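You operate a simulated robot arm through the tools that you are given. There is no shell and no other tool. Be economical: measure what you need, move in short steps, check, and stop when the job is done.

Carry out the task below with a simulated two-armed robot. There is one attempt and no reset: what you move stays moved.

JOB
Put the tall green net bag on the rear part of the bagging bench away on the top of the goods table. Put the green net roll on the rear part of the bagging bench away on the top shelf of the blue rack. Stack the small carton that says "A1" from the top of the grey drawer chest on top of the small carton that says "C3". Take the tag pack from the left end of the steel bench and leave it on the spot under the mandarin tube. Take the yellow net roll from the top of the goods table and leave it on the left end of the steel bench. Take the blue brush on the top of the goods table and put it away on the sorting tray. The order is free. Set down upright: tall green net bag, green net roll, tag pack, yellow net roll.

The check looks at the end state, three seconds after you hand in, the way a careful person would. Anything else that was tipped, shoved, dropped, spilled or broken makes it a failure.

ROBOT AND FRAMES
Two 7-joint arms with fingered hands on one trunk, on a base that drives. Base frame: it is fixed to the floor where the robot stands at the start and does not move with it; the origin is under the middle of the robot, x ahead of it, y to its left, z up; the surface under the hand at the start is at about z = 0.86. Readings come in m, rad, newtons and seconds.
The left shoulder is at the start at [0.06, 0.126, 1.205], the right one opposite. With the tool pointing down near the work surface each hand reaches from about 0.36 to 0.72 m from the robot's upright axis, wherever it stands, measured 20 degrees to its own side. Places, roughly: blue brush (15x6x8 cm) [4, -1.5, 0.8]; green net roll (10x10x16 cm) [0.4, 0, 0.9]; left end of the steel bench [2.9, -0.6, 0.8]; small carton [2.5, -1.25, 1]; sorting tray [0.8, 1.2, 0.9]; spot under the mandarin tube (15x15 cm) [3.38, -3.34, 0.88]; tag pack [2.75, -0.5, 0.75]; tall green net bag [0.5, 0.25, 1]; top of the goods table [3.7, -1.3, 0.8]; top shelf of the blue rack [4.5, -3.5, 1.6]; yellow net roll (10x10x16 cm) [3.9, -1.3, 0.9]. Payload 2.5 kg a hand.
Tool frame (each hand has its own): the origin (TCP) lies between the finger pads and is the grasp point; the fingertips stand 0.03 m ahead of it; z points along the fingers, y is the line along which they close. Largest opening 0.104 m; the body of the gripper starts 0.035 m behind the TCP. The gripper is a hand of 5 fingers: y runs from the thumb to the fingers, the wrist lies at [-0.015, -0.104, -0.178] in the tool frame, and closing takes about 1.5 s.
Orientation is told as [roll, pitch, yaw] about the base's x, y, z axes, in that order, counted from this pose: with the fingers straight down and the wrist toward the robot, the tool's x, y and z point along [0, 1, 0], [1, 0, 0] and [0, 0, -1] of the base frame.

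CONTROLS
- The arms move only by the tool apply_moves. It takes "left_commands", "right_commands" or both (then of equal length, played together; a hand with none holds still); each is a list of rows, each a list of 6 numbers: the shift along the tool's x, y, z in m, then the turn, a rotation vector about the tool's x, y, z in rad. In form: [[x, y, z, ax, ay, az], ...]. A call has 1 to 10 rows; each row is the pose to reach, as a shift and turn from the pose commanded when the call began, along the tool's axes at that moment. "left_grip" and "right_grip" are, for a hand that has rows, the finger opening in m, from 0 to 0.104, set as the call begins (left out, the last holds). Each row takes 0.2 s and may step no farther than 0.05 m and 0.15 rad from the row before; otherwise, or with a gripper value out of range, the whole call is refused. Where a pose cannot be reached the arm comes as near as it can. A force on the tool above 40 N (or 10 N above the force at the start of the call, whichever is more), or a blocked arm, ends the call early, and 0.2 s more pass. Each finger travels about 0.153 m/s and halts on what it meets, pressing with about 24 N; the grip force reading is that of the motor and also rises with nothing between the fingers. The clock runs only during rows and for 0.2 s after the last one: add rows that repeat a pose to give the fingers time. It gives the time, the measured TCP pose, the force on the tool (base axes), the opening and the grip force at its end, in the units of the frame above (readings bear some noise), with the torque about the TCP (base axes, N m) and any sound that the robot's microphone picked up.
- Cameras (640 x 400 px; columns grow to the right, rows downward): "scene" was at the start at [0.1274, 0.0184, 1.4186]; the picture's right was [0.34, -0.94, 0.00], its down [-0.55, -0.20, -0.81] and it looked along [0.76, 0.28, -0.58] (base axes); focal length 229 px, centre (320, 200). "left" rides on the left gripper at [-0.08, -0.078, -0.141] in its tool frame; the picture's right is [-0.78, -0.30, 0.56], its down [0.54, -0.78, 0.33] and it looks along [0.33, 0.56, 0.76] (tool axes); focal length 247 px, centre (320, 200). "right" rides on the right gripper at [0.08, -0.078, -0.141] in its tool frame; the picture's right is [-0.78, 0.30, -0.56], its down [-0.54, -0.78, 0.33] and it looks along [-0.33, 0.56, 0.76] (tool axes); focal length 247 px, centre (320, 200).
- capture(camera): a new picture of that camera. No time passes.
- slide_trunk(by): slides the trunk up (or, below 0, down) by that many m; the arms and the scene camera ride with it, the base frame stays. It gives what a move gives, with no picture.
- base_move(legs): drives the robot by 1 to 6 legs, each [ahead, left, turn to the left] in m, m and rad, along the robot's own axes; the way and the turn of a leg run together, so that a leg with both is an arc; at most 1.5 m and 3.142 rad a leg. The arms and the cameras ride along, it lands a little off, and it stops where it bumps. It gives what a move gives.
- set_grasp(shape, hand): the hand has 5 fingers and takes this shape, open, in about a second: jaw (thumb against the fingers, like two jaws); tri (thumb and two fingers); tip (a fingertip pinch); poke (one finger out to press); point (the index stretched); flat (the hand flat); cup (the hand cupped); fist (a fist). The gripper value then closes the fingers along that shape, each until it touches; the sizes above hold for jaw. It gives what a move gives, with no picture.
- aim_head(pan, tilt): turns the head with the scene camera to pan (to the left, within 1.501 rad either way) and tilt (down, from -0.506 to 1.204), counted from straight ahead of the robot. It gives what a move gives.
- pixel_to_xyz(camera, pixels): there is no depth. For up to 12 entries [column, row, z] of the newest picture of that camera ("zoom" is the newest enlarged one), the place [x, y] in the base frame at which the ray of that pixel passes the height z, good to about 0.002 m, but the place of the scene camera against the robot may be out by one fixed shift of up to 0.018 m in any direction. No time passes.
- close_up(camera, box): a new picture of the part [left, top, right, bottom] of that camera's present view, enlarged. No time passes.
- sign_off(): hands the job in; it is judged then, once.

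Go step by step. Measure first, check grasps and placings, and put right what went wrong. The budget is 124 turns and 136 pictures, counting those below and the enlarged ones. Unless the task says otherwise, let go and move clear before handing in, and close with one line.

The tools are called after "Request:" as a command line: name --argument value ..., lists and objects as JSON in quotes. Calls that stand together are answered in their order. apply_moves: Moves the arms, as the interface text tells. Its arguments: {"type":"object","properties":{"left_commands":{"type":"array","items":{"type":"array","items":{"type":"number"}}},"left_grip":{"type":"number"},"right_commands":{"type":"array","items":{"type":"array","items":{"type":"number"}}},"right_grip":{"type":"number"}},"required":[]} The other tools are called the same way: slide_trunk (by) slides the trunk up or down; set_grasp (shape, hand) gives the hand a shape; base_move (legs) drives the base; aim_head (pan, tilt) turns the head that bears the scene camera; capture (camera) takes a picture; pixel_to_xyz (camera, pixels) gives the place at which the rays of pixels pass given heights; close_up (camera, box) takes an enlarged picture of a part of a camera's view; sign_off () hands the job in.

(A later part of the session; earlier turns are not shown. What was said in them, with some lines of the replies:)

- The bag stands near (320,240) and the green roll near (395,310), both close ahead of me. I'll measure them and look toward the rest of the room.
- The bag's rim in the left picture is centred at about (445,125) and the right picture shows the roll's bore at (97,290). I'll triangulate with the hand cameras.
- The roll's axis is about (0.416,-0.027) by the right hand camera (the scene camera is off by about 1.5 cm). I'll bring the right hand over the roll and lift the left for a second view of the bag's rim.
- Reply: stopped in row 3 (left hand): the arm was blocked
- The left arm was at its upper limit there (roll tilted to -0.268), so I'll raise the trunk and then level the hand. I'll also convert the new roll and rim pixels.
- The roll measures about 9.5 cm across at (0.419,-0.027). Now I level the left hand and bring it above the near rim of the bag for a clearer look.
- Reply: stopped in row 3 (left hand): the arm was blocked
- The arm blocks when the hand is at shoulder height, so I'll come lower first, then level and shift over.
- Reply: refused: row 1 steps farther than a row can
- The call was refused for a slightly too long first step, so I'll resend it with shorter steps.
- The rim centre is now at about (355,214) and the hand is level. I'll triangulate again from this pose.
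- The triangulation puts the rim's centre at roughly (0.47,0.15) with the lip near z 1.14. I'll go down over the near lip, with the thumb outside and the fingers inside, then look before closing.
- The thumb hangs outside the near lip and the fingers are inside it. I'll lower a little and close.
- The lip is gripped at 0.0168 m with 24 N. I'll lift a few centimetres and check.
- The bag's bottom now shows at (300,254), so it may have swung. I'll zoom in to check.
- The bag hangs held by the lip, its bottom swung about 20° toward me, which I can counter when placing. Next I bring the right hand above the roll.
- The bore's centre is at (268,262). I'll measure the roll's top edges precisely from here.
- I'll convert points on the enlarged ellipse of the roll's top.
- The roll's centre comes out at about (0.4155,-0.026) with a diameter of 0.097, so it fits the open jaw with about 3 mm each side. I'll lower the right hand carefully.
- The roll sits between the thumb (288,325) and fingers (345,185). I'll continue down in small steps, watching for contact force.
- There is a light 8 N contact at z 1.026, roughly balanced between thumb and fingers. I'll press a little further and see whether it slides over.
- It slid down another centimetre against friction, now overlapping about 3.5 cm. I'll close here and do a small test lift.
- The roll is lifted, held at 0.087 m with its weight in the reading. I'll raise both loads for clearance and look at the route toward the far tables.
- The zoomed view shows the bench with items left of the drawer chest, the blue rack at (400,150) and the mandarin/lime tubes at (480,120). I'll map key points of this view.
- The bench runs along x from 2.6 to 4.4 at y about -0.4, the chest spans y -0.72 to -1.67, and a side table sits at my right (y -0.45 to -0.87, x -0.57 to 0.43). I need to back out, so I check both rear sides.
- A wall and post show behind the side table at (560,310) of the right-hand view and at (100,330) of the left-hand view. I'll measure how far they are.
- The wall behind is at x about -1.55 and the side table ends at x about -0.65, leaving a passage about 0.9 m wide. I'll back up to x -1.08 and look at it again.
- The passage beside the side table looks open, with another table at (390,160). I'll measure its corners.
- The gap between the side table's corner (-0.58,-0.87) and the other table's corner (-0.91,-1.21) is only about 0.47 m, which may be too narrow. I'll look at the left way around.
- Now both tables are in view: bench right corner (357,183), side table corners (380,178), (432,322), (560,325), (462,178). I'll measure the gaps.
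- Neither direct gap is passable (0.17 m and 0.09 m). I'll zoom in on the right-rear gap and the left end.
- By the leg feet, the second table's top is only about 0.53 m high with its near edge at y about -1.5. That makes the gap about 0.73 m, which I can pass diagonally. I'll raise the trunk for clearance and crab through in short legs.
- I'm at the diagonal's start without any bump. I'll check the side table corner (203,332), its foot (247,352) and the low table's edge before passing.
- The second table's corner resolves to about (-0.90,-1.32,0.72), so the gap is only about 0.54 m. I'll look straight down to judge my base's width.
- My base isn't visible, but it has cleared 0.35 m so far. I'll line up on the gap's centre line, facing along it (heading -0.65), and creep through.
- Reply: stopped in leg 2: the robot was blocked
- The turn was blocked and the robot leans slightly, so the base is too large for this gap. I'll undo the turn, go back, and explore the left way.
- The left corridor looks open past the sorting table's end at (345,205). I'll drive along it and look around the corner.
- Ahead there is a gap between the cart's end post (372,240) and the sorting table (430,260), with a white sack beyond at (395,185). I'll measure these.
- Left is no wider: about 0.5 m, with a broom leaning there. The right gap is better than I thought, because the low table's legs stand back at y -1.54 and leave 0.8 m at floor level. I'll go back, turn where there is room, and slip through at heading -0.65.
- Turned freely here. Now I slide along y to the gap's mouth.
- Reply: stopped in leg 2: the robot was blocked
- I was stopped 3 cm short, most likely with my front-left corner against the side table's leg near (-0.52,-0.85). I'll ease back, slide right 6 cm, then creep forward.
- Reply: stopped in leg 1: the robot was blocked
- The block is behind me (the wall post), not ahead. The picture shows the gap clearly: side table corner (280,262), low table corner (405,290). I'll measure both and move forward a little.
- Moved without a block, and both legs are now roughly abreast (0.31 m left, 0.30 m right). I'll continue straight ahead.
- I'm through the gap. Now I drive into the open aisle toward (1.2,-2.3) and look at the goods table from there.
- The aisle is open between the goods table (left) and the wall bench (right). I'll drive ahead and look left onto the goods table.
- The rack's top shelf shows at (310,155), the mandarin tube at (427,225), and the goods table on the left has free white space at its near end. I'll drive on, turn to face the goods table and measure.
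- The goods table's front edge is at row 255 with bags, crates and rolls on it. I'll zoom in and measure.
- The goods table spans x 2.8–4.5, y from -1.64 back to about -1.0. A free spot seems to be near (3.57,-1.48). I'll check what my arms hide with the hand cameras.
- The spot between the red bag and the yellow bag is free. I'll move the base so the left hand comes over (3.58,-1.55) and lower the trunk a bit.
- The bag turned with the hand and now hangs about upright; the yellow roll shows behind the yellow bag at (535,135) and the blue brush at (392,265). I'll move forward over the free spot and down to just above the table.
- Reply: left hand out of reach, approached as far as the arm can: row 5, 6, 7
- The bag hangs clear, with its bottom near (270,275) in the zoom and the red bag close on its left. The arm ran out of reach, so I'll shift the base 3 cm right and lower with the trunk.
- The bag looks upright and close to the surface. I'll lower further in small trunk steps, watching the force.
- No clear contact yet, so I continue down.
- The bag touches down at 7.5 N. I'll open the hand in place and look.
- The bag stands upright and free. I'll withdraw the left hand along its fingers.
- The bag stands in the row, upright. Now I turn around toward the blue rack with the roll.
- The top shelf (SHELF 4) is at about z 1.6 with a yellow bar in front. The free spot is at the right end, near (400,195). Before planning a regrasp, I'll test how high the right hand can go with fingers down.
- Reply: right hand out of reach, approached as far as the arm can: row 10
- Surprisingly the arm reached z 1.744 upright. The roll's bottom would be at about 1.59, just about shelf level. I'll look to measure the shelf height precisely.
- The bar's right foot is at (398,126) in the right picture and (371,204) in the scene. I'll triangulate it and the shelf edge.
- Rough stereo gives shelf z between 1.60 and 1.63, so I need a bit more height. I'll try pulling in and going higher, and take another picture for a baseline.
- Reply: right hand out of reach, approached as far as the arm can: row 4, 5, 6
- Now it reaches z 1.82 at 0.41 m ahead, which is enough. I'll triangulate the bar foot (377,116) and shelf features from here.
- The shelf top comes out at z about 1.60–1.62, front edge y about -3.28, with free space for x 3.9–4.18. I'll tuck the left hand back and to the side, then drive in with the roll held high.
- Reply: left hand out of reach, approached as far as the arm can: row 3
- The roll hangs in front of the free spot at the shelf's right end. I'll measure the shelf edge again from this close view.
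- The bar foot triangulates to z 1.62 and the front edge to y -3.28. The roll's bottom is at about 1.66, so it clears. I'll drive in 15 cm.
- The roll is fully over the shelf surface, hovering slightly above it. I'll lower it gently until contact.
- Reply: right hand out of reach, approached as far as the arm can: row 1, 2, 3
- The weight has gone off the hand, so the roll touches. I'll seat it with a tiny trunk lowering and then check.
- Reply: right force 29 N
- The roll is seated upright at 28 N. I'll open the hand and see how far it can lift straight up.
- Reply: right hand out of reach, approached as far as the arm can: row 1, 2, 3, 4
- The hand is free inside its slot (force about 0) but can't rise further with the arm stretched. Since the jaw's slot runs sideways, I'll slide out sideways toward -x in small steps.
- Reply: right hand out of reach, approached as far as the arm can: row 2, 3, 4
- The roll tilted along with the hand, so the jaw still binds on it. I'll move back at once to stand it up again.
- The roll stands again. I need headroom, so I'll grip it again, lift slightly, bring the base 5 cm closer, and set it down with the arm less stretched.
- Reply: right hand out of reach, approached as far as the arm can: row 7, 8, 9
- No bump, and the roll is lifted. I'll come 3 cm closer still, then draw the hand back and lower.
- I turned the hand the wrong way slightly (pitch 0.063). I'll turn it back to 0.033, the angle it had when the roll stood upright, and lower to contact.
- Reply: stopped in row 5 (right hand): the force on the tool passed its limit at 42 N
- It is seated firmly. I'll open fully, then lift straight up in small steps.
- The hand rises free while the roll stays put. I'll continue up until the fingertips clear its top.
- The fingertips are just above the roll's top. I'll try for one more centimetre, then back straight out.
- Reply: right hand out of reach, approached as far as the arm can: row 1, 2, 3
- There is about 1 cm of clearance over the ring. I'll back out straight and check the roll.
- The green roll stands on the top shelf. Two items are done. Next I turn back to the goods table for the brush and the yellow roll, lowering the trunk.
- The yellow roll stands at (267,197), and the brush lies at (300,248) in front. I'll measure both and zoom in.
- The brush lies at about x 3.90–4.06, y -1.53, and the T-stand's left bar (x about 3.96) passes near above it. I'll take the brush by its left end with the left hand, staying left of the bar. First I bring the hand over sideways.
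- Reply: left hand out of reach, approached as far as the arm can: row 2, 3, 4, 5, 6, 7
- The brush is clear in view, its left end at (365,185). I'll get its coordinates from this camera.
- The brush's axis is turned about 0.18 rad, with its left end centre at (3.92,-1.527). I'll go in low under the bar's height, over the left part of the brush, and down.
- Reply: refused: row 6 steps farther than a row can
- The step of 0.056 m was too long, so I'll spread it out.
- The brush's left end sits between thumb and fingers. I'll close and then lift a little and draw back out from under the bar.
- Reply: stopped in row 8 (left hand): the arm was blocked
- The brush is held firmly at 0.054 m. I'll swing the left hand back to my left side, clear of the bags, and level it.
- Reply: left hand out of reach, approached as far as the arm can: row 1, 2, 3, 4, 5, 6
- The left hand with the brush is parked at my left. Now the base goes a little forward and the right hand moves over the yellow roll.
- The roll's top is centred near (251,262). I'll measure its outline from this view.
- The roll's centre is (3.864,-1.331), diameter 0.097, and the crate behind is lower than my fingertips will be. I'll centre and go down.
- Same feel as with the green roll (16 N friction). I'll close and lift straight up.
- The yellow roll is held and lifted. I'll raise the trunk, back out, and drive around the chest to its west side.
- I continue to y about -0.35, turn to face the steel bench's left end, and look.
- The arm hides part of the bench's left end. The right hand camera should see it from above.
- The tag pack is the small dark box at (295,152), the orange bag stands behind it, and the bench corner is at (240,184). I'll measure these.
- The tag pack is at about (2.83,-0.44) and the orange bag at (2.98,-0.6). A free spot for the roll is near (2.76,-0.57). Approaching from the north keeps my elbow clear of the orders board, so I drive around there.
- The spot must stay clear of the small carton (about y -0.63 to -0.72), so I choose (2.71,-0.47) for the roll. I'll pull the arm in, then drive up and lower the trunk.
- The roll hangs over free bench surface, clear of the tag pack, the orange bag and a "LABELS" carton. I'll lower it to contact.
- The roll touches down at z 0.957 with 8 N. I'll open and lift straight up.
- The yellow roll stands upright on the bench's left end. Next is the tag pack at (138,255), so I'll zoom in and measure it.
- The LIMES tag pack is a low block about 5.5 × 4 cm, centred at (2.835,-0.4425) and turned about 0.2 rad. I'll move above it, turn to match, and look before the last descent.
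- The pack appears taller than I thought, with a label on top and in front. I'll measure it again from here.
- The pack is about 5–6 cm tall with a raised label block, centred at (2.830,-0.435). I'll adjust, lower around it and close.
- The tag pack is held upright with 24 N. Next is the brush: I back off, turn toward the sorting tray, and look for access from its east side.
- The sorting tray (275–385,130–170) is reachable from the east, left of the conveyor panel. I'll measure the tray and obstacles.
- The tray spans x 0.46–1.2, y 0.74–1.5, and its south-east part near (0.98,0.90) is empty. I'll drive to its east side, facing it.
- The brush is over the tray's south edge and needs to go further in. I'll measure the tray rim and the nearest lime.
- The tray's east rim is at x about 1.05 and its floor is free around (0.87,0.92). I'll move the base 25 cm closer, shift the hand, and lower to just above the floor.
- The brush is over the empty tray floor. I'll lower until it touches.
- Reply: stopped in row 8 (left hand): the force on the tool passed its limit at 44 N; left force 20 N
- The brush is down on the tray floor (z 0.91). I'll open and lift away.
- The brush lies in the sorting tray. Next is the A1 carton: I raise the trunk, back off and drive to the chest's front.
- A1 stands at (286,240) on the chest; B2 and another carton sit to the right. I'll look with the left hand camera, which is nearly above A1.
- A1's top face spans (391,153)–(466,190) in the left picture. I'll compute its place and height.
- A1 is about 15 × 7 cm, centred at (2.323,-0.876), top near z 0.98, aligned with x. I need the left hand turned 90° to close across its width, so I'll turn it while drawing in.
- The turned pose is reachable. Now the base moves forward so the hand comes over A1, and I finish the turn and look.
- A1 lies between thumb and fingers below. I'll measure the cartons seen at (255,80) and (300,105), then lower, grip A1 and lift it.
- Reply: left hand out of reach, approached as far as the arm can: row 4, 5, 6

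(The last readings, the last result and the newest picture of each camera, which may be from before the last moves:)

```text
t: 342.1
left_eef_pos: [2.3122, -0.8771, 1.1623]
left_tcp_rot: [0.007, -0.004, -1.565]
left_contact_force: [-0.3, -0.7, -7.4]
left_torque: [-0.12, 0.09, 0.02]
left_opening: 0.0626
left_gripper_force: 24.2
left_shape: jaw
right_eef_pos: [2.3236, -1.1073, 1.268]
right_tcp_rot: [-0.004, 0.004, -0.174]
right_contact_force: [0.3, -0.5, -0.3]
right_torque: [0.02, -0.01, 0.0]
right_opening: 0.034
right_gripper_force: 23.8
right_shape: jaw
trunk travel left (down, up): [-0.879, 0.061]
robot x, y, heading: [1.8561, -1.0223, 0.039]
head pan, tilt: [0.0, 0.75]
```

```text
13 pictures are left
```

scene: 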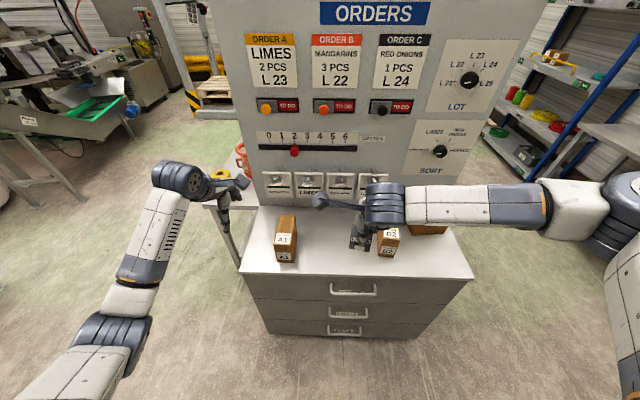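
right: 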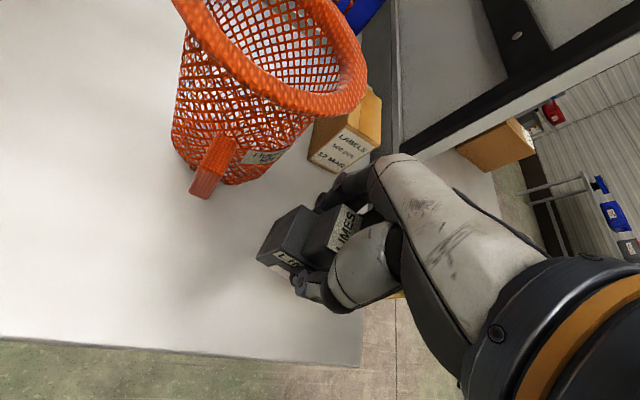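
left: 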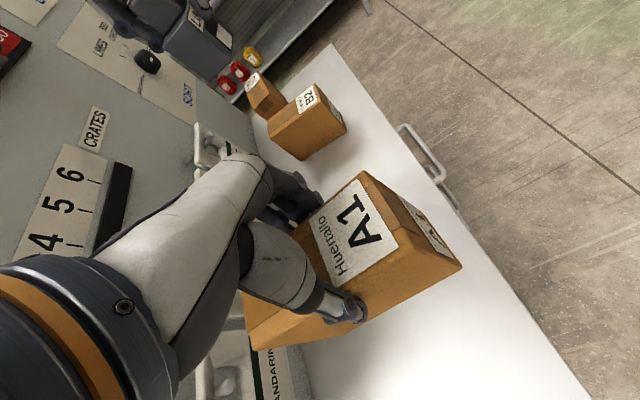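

A1 is held and lifted. C3 is the carton behind B2, its long side along y, centred near (2.445,-1.485). I'll turn A1 back by 90°, slide the base right, and look from above C3.

Request:
apply_moves --left_commands '[[0, 0, 0, 0, 0, -0.149], [0, 0, 0, 0, 0, -0.298], [0, 0, 0, 0, 0, -0.447], [0, 0, 0, 0, 0, -0.596], [0, 0, 0, 0, 0, -0.745], [0, 0, 0, 0, 0, -0.894], [0, 0, 0, 0, 0, -1.043], [0, 0, 0, 0, 0, -1.192], [0, 0, 0, 0, 0, -1.341], [0, 0, 0, 0, 0, -1.49]]'

Request:
base_move --legs '[[-0.04, -0.58, -0.039]]'

Request:
apply_moves --left_commands '[[0, 0.03, 0, 0, 0, -0.06], [0, 0.06, 0, 0, 0, -0.11], [0, 0.08, 0, 0, 0, -0.11], [0, 0.08, 0, 0, 0, -0.11]]'

Request:
capture --camera "left"

Request:
capture --camera "scene"

```text
t: 344.3
left_eef_pos: [2.3111, -0.8803, 1.1618]
left_tcp_rot: [-0.004, -0.007, -0.071]
left_contact_force: [-0.5, -0.3, -7.7]
left_torque: [-0.03, -0.07, -0.01]
left_opening: 0.0628
left_gripper_force: 24.0
left_shape: jaw
right_eef_pos: [2.324, -1.1085, 1.2688]
right_tcp_rot: [-0.002, 0.004, -0.172]
right_contact_force: [-0.3, 0.5, -1.5]
right_torque: [0.02, 0.0, 0.0]
right_opening: 0.0341
right_gripper_force: 24.3
right_shape: jaw
trunk travel left (down, up): [-0.879, 0.061]
robot x, y, heading: [1.8537, -1.0225, 0.035]
head pan, tilt: [0.0, 0.75]
```

```text
t: 347.7
left_eef_pos: [2.2865, -1.4818, 1.1609]
left_tcp_rot: [-0.004, -0.009, -0.109]
left_contact_force: [-0.1, -0.4, -8.2]
left_torque: [-0.1, -0.1, 0.01]
left_opening: 0.063
left_gripper_force: 23.9
left_shape: jaw
right_eef_pos: [2.2917, -1.7109, 1.2679]
right_tcp_rot: [-0.004, 0.004, -0.206]
right_contact_force: [0.6, -0.5, -1.2]
right_torque: [0.0, -0.01, 0.02]
right_opening: 0.0344
right_gripper_force: 24.0
right_shape: jaw
trunk travel left (down, up): [-0.879, 0.061]
robot x, y, heading: [1.8257, -1.607, 0.005]
head pan, tilt: [0.0, 0.75]
```

```text
t: 348.7
left_eef_pos: [2.3664, -1.4894, 1.163]
left_tcp_rot: [-0.005, -0.005, 0.001]
left_contact_force: [0.4, 0.1, -7.1]
left_torque: [-0.03, -0.11, 0.02]
left_opening: 0.0629
left_gripper_force: 23.9
left_shape: jaw
right_eef_pos: [2.2919, -1.7113, 1.269]
right_tcp_rot: [-0.004, 0.006, -0.206]
right_contact_force: [-0.5, 0.5, -0.4]
right_torque: [-0.01, 0.0, 0.02]
right_opening: 0.034
right_gripper_force: 24.2
right_shape: jaw
trunk travel left (down, up): [-0.879, 0.061]
robot x, y, heading: [1.8272, -1.6127, 0.002]
head pan, tilt: [0.0, 0.75]
```

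```text
12 pictures are left
```

left: 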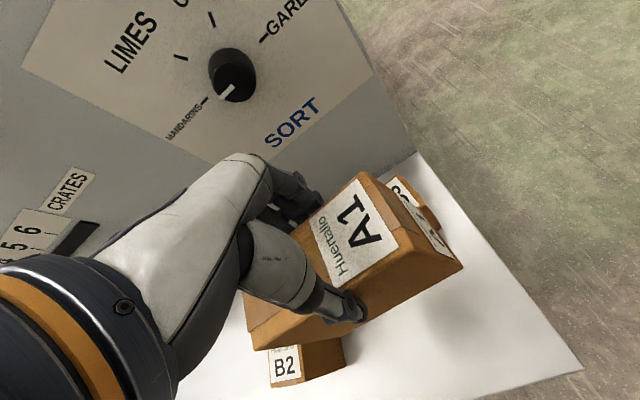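

```text
11 pictures are left
```

scene: 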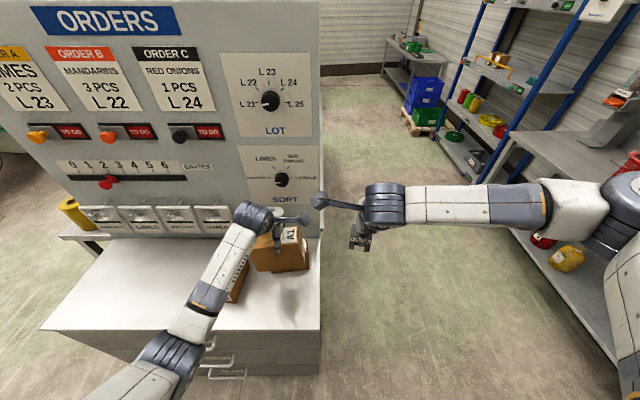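

C3 is mostly hidden below A1, with only its label end visible near (405,190)–(440,225). I'll zoom in on it to fix its place.

Request:
close_up --camera "left" --box '[360, 150, 480, 250]'

Request:
pixel_to_xyz --camera "left" --pixels '[[398, 176, 0.98], [386, 184, 0.98], [437, 212, 0.98], [441, 227, 0.98], [412, 155, 0.9], [583, 370, 0.9], [416, 190, 0.98], [428, 203, 0.98], [398, 176, 0.9], [441, 227, 0.9]]'

```text
4.00 times, centred on (420, 200) of left
```

zoom: 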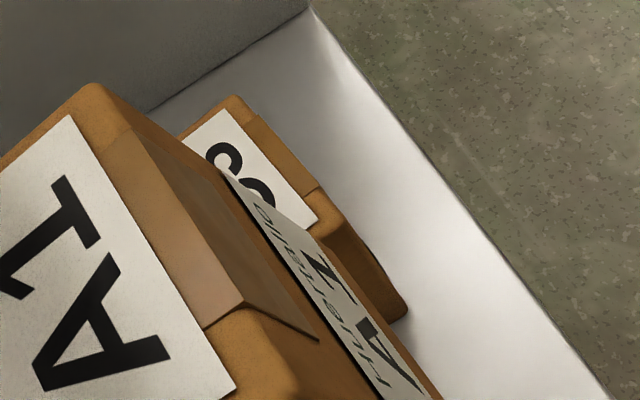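

```text
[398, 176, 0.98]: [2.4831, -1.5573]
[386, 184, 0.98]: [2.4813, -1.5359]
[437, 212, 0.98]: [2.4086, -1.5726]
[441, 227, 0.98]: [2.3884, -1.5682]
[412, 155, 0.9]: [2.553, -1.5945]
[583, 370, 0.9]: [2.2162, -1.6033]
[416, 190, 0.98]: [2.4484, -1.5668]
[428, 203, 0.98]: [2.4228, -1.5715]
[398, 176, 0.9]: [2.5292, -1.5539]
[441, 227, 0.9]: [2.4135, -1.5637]
```

C3's centre works out at (2.441,-1.493), turned about 0.13 rad. I'll bring A1 over it, match the angle, and lower until contact.

Request:
apply_moves --left_commands '[[-0.003, 0.02, 0, 0, 0, -0.04], [-0.006, 0.04, 0, 0, 0, -0.08], [-0.009, 0.06, 0, 0, 0, -0.13], [-0.012, 0.0746, 0, 0, 0, -0.13], [-0.012, 0.0746, 0, 0, 0, -0.13]]'

Request:
slide_trunk --by -0.07

Request:
apply_moves --left_commands '[[0, 0, 0.005, 0, 0, 0], [0, 0, 0.01, 0, 0, 0], [0, 0, 0.014, 0, 0, 0], [0, 0, 0.018, 0, 0, 0], [0, 0, 0.022, 0, 0, 0], [0, 0, 0.022, 0, 0, 0]]'

Request:
close_up --camera "scene" --box '[180, 180, 360, 330]'

```text
t: 349.9
left_eef_pos: [2.4421, -1.5013, 1.1631]
left_tcp_rot: [-0.004, -0.005, 0.132]
left_contact_force: [0.9, -1.2, -7.7]
left_torque: [-0.04, -0.09, 0.03]
left_opening: 0.0628
left_gripper_force: 24.2
left_shape: jaw
right_eef_pos: [2.2905, -1.7104, 1.2687]
right_tcp_rot: [-0.003, 0.006, -0.205]
right_contact_force: [-0.2, -0.2, -0.1]
right_torque: [0.02, 0.0, 0.03]
right_opening: 0.0338
right_gripper_force: 24.2
right_shape: jaw
trunk travel left (down, up): [-0.879, 0.061]
robot x, y, heading: [1.8228, -1.6081, -0.001]
head pan, tilt: [0.0, 0.75]
```

```text
t: 351.0
left_eef_pos: [2.4429, -1.5055, 1.1021]
left_tcp_rot: [-0.013, -0.025, 0.131]
left_contact_force: [-1.1, -3.4, 29.9]
left_torque: [0.11, 0.32, 0.02]
left_opening: 0.063
left_gripper_force: 23.9
left_shape: jaw
right_eef_pos: [2.2881, -1.7128, 1.2021]
right_tcp_rot: [0.001, 0.002, -0.206]
right_contact_force: [-0.4, 0.0, -1.1]
right_torque: [0.02, 0.02, 0.02]
right_opening: 0.0342
right_gripper_force: 24.2
right_shape: jaw
trunk travel left (down, up): [-0.809, 0.131]
robot x, y, heading: [1.8258, -1.6124, -0.002]
head pan, tilt: [0.0, 0.75]
```

```text
t: 351.4
left_eef_pos: [2.4473, -1.5063, 1.1038]
left_tcp_rot: [-0.019, -0.042, 0.129]
left_contact_force: [-9.1, -0.5, 19.3]
left_torque: [-0.09, 0.87, 0.06]
left_opening: 0.062
left_gripper_force: 24.4
left_shape: jaw
right_eef_pos: [2.29, -1.7108, 1.1983]
right_tcp_rot: [-0.004, 0.003, -0.206]
right_contact_force: [1.0, 0.6, -0.8]
right_torque: [-0.02, 0.04, -0.02]
right_opening: 0.0341
right_gripper_force: 23.9
right_shape: jaw
trunk travel left (down, up): [-0.809, 0.131]
robot x, y, heading: [1.8243, -1.6117, 0.006]
head pan, tilt: [0.0, 0.75]
stopped in row 2 (left hand): the force on the tool passed its limit at 42 N (the readings are from after the stop); the commanded pose is now the measured one
```

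```text
2.67 times, centred on (270, 255) of scene
```

zoom: 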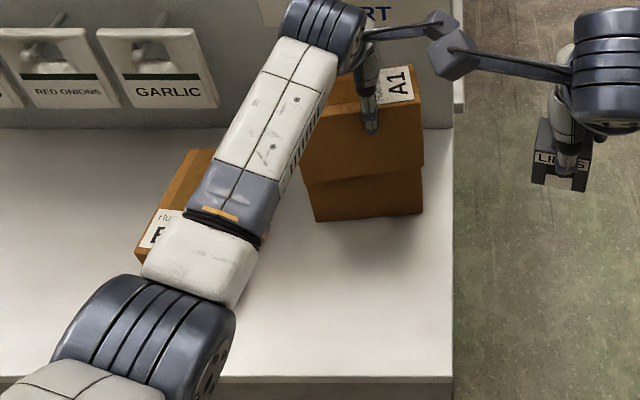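

A1 sits squarely on C3. I'll release, lift off, check, back away, tuck the left arm and drive toward the mandarin tube with the tag pack.

Request:
apply_moves --left_commands '[[0, 0, -0.002, 0, 0, 0], [0, 0, -0.003, 0, 0, 0], [0, 0, -0.003, 0, 0, 0], [0, 0, -0.003, 0, 0, 0], [0, 0, -0.02, 0, 0, 0], [0, 0, -0.04, 0, 0, 0], [0, 0, -0.07, 0, 0, 0], [0, 0, -0.1, 0, 0, 0], [0, 0, -0.12, 0, 0, 0]]' --left_grip 0.1

Request:
base_move --legs '[[-0.3, 0, 0]]'

Request:
apply_moves --left_commands '[[0.03, -0.036, 0, 0, 0, 0.013], [0.06, -0.072, 0, 0, 0, 0.026], [0.09, -0.108, 0, 0, 0, 0.039], [0.12, -0.144, 0, 0, 0, 0.052], [0.15, -0.18, 0, 0, 0, 0.065], [0.18, -0.216, 0, 0, 0, 0.078], [0.21, -0.252, 0, 0, 0, 0.091], [0.24, -0.288, 0, 0, 0, 0.104], [0.27, -0.324, 0, 0, 0, 0.117], [0.3, -0.36, 0, 0, 0, 0.13]]'

Request:
close_up --camera "scene" --box '[120, 120, 420, 320]'

```text
t: 353.4
left_eef_pos: [2.4404, -1.5015, 1.2195]
left_tcp_rot: [-0.015, -0.032, 0.129]
left_contact_force: [-0.3, 0.4, -1.0]
left_torque: [0.02, -0.02, -0.03]
left_opening: 0.0999
left_gripper_force: 0.0
left_shape: jaw
right_eef_pos: [2.2915, -1.7115, 1.1997]
right_tcp_rot: [-0.002, 0.003, -0.206]
right_contact_force: [0.0, 0.0, -0.7]
right_torque: [-0.01, 0.02, -0.02]
right_opening: 0.0343
right_gripper_force: 23.4
right_shape: jaw
trunk travel left (down, up): [-0.809, 0.131]
robot x, y, heading: [1.8262, -1.6075, 0.0]
head pan, tilt: [0.0, 0.75]
```

```text
t: 355.5
left_eef_pos: [2.138, -1.5027, 1.2193]
left_tcp_rot: [-0.015, -0.032, 0.126]
left_contact_force: [-1.2, 0.1, -0.5]
left_torque: [-0.01, -0.03, 0.02]
left_opening: 0.1
left_gripper_force: 0.1
left_shape: jaw
right_eef_pos: [1.9889, -1.7122, 1.2001]
right_tcp_rot: [-0.001, 0.003, -0.207]
right_contact_force: [0.7, -0.2, -0.9]
right_torque: [0.03, -0.01, 0.02]
right_opening: 0.0342
right_gripper_force: 23.9
right_shape: jaw
trunk travel left (down, up): [-0.809, 0.131]
robot x, y, heading: [1.5238, -1.6108, 0.001]
head pan, tilt: [0.0, 0.75]
```

```text
t: 357.7
left_eef_pos: [1.7446, -1.2502, 1.203]
left_tcp_rot: [-0.011, -0.032, -0.005]
left_contact_force: [-0.5, -0.2, 0.1]
left_torque: [0.0, 0.02, -0.02]
left_opening: 0.1003
left_gripper_force: 0.1
left_shape: jaw
left hand out of reach, approached as far as the arm can: row 8, 9
right_eef_pos: [1.9887, -1.7121, 1.1996]
right_tcp_rot: [-0.001, 0.004, -0.207]
right_contact_force: [-0.2, -0.1, -0.8]
right_torque: [0.02, -0.06, 0.01]
right_opening: 0.0341
right_gripper_force: 23.8
right_shape: jaw
trunk travel left (down, up): [-0.809, 0.131]
robot x, y, heading: [1.524, -1.6112, 0.002]
head pan, tilt: [0.0, 0.75]
```

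```text
2.00 times, centred on (270, 220) of scene
```

zoom: 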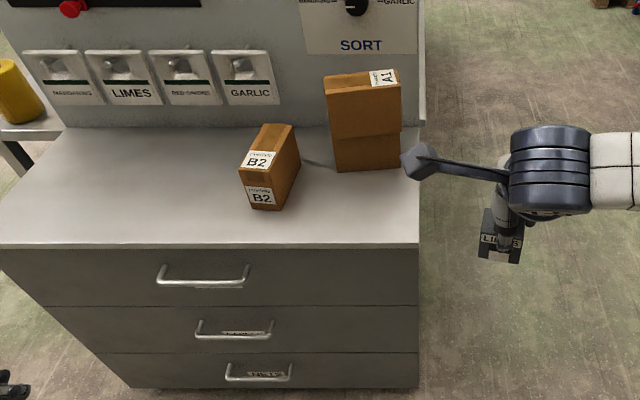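

A1 stands neatly on C3. Now I drive to the wall bench in front of the mandarin tube and look.

Request:
base_move --legs '[[0, -0.72, 0], [1.0, 0, 0], [0.96, 0, 0], [0, 0, -1.57], [0.22, 0, 0]]'

Request:
aim_head --pan -0.15 --tilt 0.75

Request:
capture --camera "scene"

Request:
capture --camera "right"

```text
t: 376.0
left_eef_pos: [3.8118, -2.8107, 1.2044]
left_tcp_rot: [-0.011, -0.033, -1.587]
left_contact_force: [0.1, -0.7, 0.1]
left_torque: [0.02, -0.01, 0.01]
left_opening: 0.1002
left_gripper_force: 0.0
left_shape: jaw
right_eef_pos: [3.3445, -3.0474, 1.1993]
right_tcp_rot: [-0.003, 0.005, -1.795]
right_contact_force: [-0.4, -0.7, -0.9]
right_torque: [0.04, -0.02, -0.03]
right_opening: 0.034
right_gripper_force: 24.0
right_shape: jaw
trunk travel left (down, up): [-0.809, 0.131]
robot x, y, heading: [3.4557, -2.5838, -1.583]
head pan, tilt: [0.0, 0.75]
```

```text
t: 376.7
left_eef_pos: [3.8119, -2.8114, 1.2043]
left_tcp_rot: [-0.01, -0.033, -1.59]
left_contact_force: [-0.8, -0.5, 0.0]
left_torque: [-0.02, -0.01, 0.01]
left_opening: 0.0999
left_gripper_force: 0.1
left_shape: jaw
right_eef_pos: [3.3459, -3.0452, 1.2002]
right_tcp_rot: [-0.002, 0.004, -1.794]
right_contact_force: [-0.2, -0.1, -1.7]
right_torque: [0.0, 0.01, 0.03]
right_opening: 0.0343
right_gripper_force: 23.5
right_shape: jaw
trunk travel left (down, up): [-0.809, 0.131]
robot x, y, heading: [3.4542, -2.5864, -1.59]
head pan, tilt: [-0.15, 0.75]
```

```text
7 pictures are left
```

scene: 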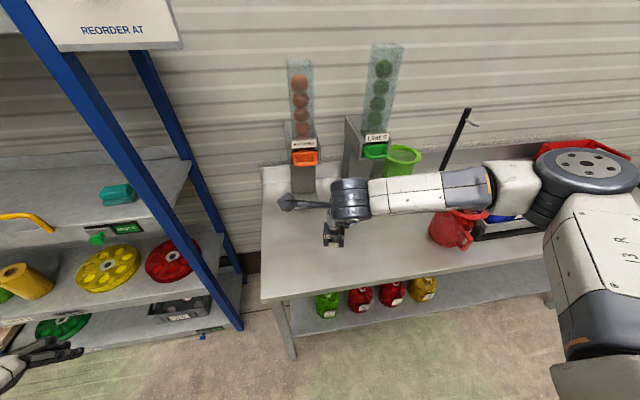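

```text
6 pictures are left
```

right: 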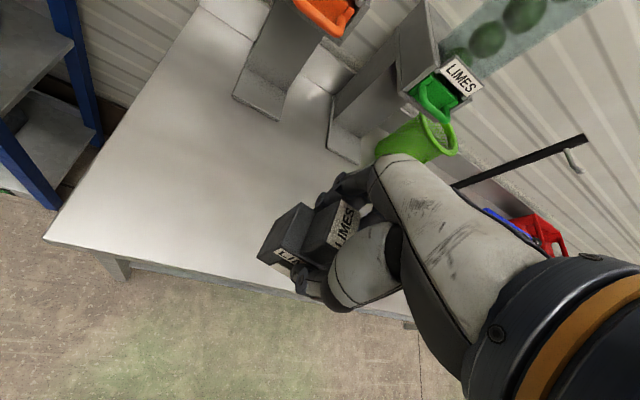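

The orange spout is at (303,158) and the tag pack hangs in front of it over the bench. I'll measure the spot area, lower the trunk and move in a bit.

Request:
pixel_to_xyz --camera "right" --pixels '[[233, 97, 0.88], [280, 119, 0.88], [325, 140, 0.88], [357, 163, 0.88], [325, 20, 1.1], [325, 20, 1.15], [45, 240, 0.88], [290, 293, 0.88]]'

Request:
pixel_to_xyz --camera "scene" --pixels '[[303, 163, 1.1], [303, 163, 1.15], [290, 205, 0.88], [316, 205, 0.88], [264, 300, 0.88], [360, 178, 0.88]]'

Request:
slide_trunk --by -0.2

Request:
base_move --legs '[[0.15, 0, 0.015]]'

Request:
capture --camera "right"

```text
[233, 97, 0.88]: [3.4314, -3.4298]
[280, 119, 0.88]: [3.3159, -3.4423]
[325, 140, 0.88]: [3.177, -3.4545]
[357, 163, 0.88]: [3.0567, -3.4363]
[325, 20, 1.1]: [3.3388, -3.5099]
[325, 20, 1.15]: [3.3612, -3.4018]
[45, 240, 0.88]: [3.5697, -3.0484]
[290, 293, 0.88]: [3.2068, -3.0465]
```

```text
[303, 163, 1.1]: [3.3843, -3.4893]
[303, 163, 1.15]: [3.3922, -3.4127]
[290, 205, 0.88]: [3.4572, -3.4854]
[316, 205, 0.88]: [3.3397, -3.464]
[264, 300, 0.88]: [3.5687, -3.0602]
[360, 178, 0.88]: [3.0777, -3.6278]
```

```text
t: 378.9
left_eef_pos: [3.8125, -2.8115, 1.0036]
left_tcp_rot: [-0.01, -0.033, -1.588]
left_contact_force: [0.7, -0.5, -0.4]
left_torque: [-0.02, -0.01, 0.04]
left_opening: 0.1
left_gripper_force: 0.0
left_shape: jaw
right_eef_pos: [3.3462, -3.0473, 0.9989]
right_tcp_rot: [-0.001, 0.002, -1.795]
right_contact_force: [-0.5, 0.0, -1.4]
right_torque: [0.0, 0.01, -0.03]
right_opening: 0.0339
right_gripper_force: 24.0
right_shape: jaw
trunk travel left (down, up): [-0.609, 0.331]
robot x, y, heading: [3.4562, -2.5825, -1.585]
head pan, tilt: [-0.15, 0.75]
```

```text
t: 380.2
left_eef_pos: [3.8147, -2.9543, 1.0022]
left_tcp_rot: [-0.009, -0.033, -1.572]
left_contact_force: [-0.1, -0.5, -0.1]
left_torque: [0.0, -0.02, -0.02]
left_opening: 0.1
left_gripper_force: 0.0
left_shape: jaw
right_eef_pos: [3.3512, -3.1974, 0.9995]
right_tcp_rot: [-0.004, 0.005, -1.78]
right_contact_force: [-0.4, -0.4, -2.0]
right_torque: [-0.01, -0.03, 0.0]
right_opening: 0.0342
right_gripper_force: 24.0
right_shape: jaw
trunk travel left (down, up): [-0.609, 0.331]
robot x, y, heading: [3.4536, -2.7334, -1.57]
head pan, tilt: [-0.15, 0.75]
```

```text
5 pictures are left
```

right: 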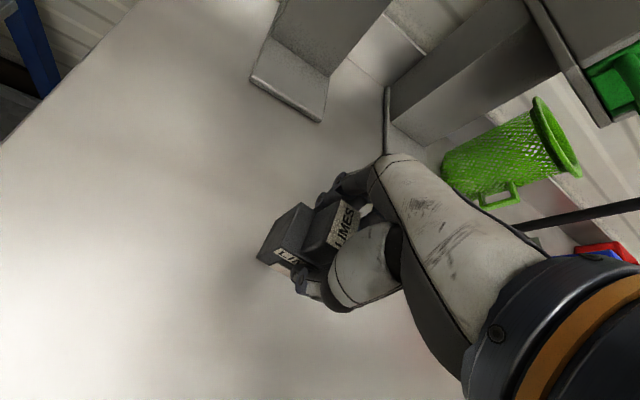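

The plate under the dispenser begins at y -3.435 with x centre 3.374, and the bench edge is at y -3.05. That confirms the spot centre at (3.38,-3.34). I'll move the pack there, square it and lower it.

Request:
apply_moves --right_commands '[[0.015, 0.033, 0, 0, 0, -0.05], [0.03, 0.066, 0, 0, 0, -0.1], [0.043, 0.099, 0, 0, 0, -0.15], [0.055, 0.129, 0, 0, 0, -0.21], [0.055, 0.129, 0.02, 0, 0, -0.21], [0.055, 0.129, 0.04, 0, 0, -0.21], [0.055, 0.129, 0.05, 0, 0, -0.21], [0.055, 0.129, 0.055, 0, 0, -0.21], [0.055, 0.129, 0.055, 0, 0, -0.21]]'

Request:
capture --camera "right"

```text
t: 382.2
left_eef_pos: [3.8138, -2.9534, 1.0032]
left_tcp_rot: [-0.01, -0.032, -1.573]
left_contact_force: [0.3, -0.3, 0.1]
left_torque: [-0.01, 0.01, 0.01]
left_opening: 0.1001
left_gripper_force: 0.1
left_shape: jaw
right_eef_pos: [3.3807, -3.3345, 0.9437]
right_tcp_rot: [-0.002, 0.005, -1.569]
right_contact_force: [-0.3, -0.1, -1.2]
right_torque: [0.0, -0.02, -0.04]
right_opening: 0.0338
right_gripper_force: 24.6
right_shape: jaw
trunk travel left (down, up): [-0.609, 0.331]
robot x, y, heading: [3.4542, -2.7331, -1.566]
head pan, tilt: [-0.15, 0.75]
```

```text
4 pictures are left
```

right: 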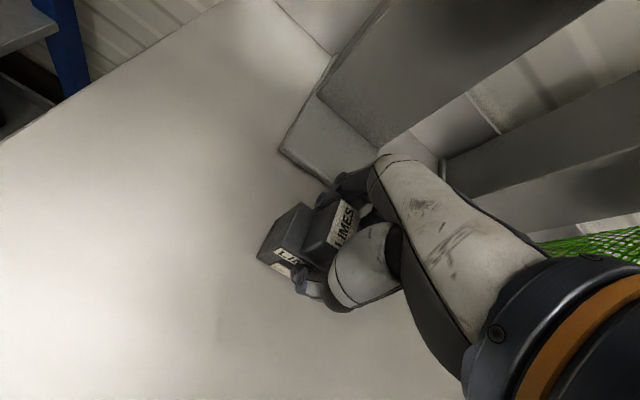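

The pack is at (3.381,-3.335), not yet touching. I'll lower in fine steps until contact.

Request:
apply_moves --right_commands '[[0, 0, 0.004, 0, 0, 0], [0, 0, 0.007, 0, 0, 0], [0, 0, 0.01, 0, 0, 0], [0, 0, 0.01, 0, 0, 0]]'

```text
t: 383.2
left_eef_pos: [3.8134, -2.9519, 1.0041]
left_tcp_rot: [-0.011, -0.035, -1.572]
left_contact_force: [0.5, 0.1, 0.3]
left_torque: [0.01, 0.0, -0.02]
left_opening: 0.1002
left_gripper_force: 0.1
left_shape: jaw
right_eef_pos: [3.3794, -3.3353, 0.9385]
right_tcp_rot: [0.001, -0.004, -1.568]
right_contact_force: [-3.3, 1.6, 21.3]
right_torque: [-0.06, 0.04, -0.03]
right_opening: 0.0348
right_gripper_force: 23.5
right_shape: jaw
trunk travel left (down, up): [-0.609, 0.331]
robot x, y, heading: [3.4587, -2.7352, -1.569]
head pan, tilt: [-0.15, 0.75]
```

It is down with 21 N. I'll open, rise 6 cm, and draw back from under the spout, then check.

Request:
apply_moves --right_commands '[[0, 0, -0.002, 0, 0, 0], [0, 0, -0.002, 0, 0, 0], [0, 0, -0.002, 0, 0, 0], [0, 0, -0.02, 0, 0, 0], [0, 0, -0.04, 0, 0, 0], [0, 0, -0.062, 0, 0, 0], [0, -0.04, -0.068, 0, 0, 0], [0, -0.085, -0.07, 0, 0, 0], [0, -0.13, -0.075, 0, 0, 0], [0, -0.16, -0.1, 0, 0, 0]]' --right_grip 0.085

Request:
capture --camera "right"

Request:
base_move --legs '[[-0.3, 0, 0]]'

Request:
capture --camera "scene"

```text
t: 385.4
left_eef_pos: [3.8147, -2.9525, 1.0038]
left_tcp_rot: [-0.01, -0.034, -1.573]
left_contact_force: [0.7, -0.9, 0.7]
left_torque: [-0.02, -0.02, 0.01]
left_opening: 0.1
left_gripper_force: 0.1
left_shape: jaw
right_eef_pos: [3.3784, -3.1737, 1.0355]
right_tcp_rot: [-0.001, 0.002, -1.567]
right_contact_force: [-0.1, -0.8, 0.1]
right_torque: [-0.01, -0.03, -0.01]
right_opening: 0.085
right_gripper_force: 0.1
right_shape: jaw
trunk travel left (down, up): [-0.609, 0.331]
robot x, y, heading: [3.4539, -2.7338, -1.574]
head pan, tilt: [-0.15, 0.75]
```

```text
3 pictures are left
```

right: 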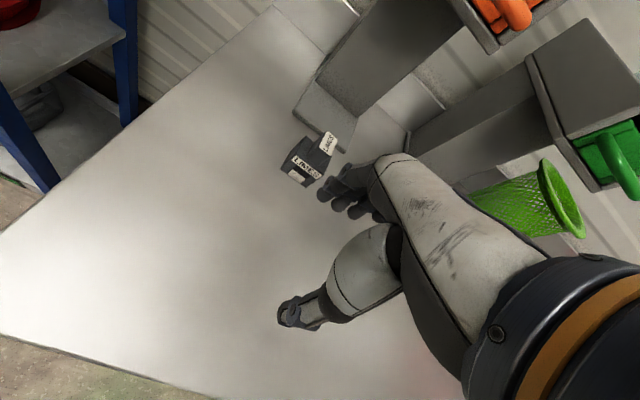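

```text
t: 387.5
left_eef_pos: [3.8145, -2.6498, 1.0034]
left_tcp_rot: [-0.011, -0.034, -1.569]
left_contact_force: [0.2, -0.2, -0.3]
left_torque: [0.01, 0.01, -0.01]
left_opening: 0.1004
left_gripper_force: 0.0
left_shape: jaw
right_eef_pos: [3.3817, -2.8735, 1.0358]
right_tcp_rot: [-0.002, 0.004, -1.566]
right_contact_force: [0.4, 0.5, 0.6]
right_torque: [-0.02, 0.0, -0.03]
right_opening: 0.0848
right_gripper_force: 0.0
right_shape: jaw
trunk travel left (down, up): [-0.609, 0.331]
robot x, y, heading: [3.4531, -2.4332, -1.572]
head pan, tilt: [-0.15, 0.75]
```

```text
2 pictures are left
5 turns are left
```

scene: 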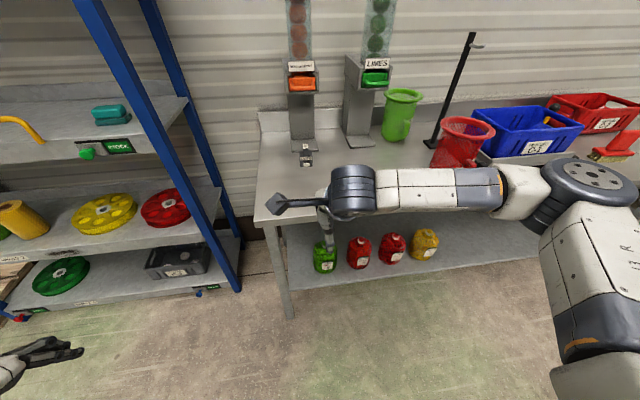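

The tag pack stands upright at (306,155), directly under the mandarin spout. Both hands are empty and clear, so all six items are placed and I hand in.

Request:
sign_off

```text
The job is handed in.
```

All six items are placed and the job is handed in; the last views I had of each showed it standing or lying where asked, with both hands empty and clear.
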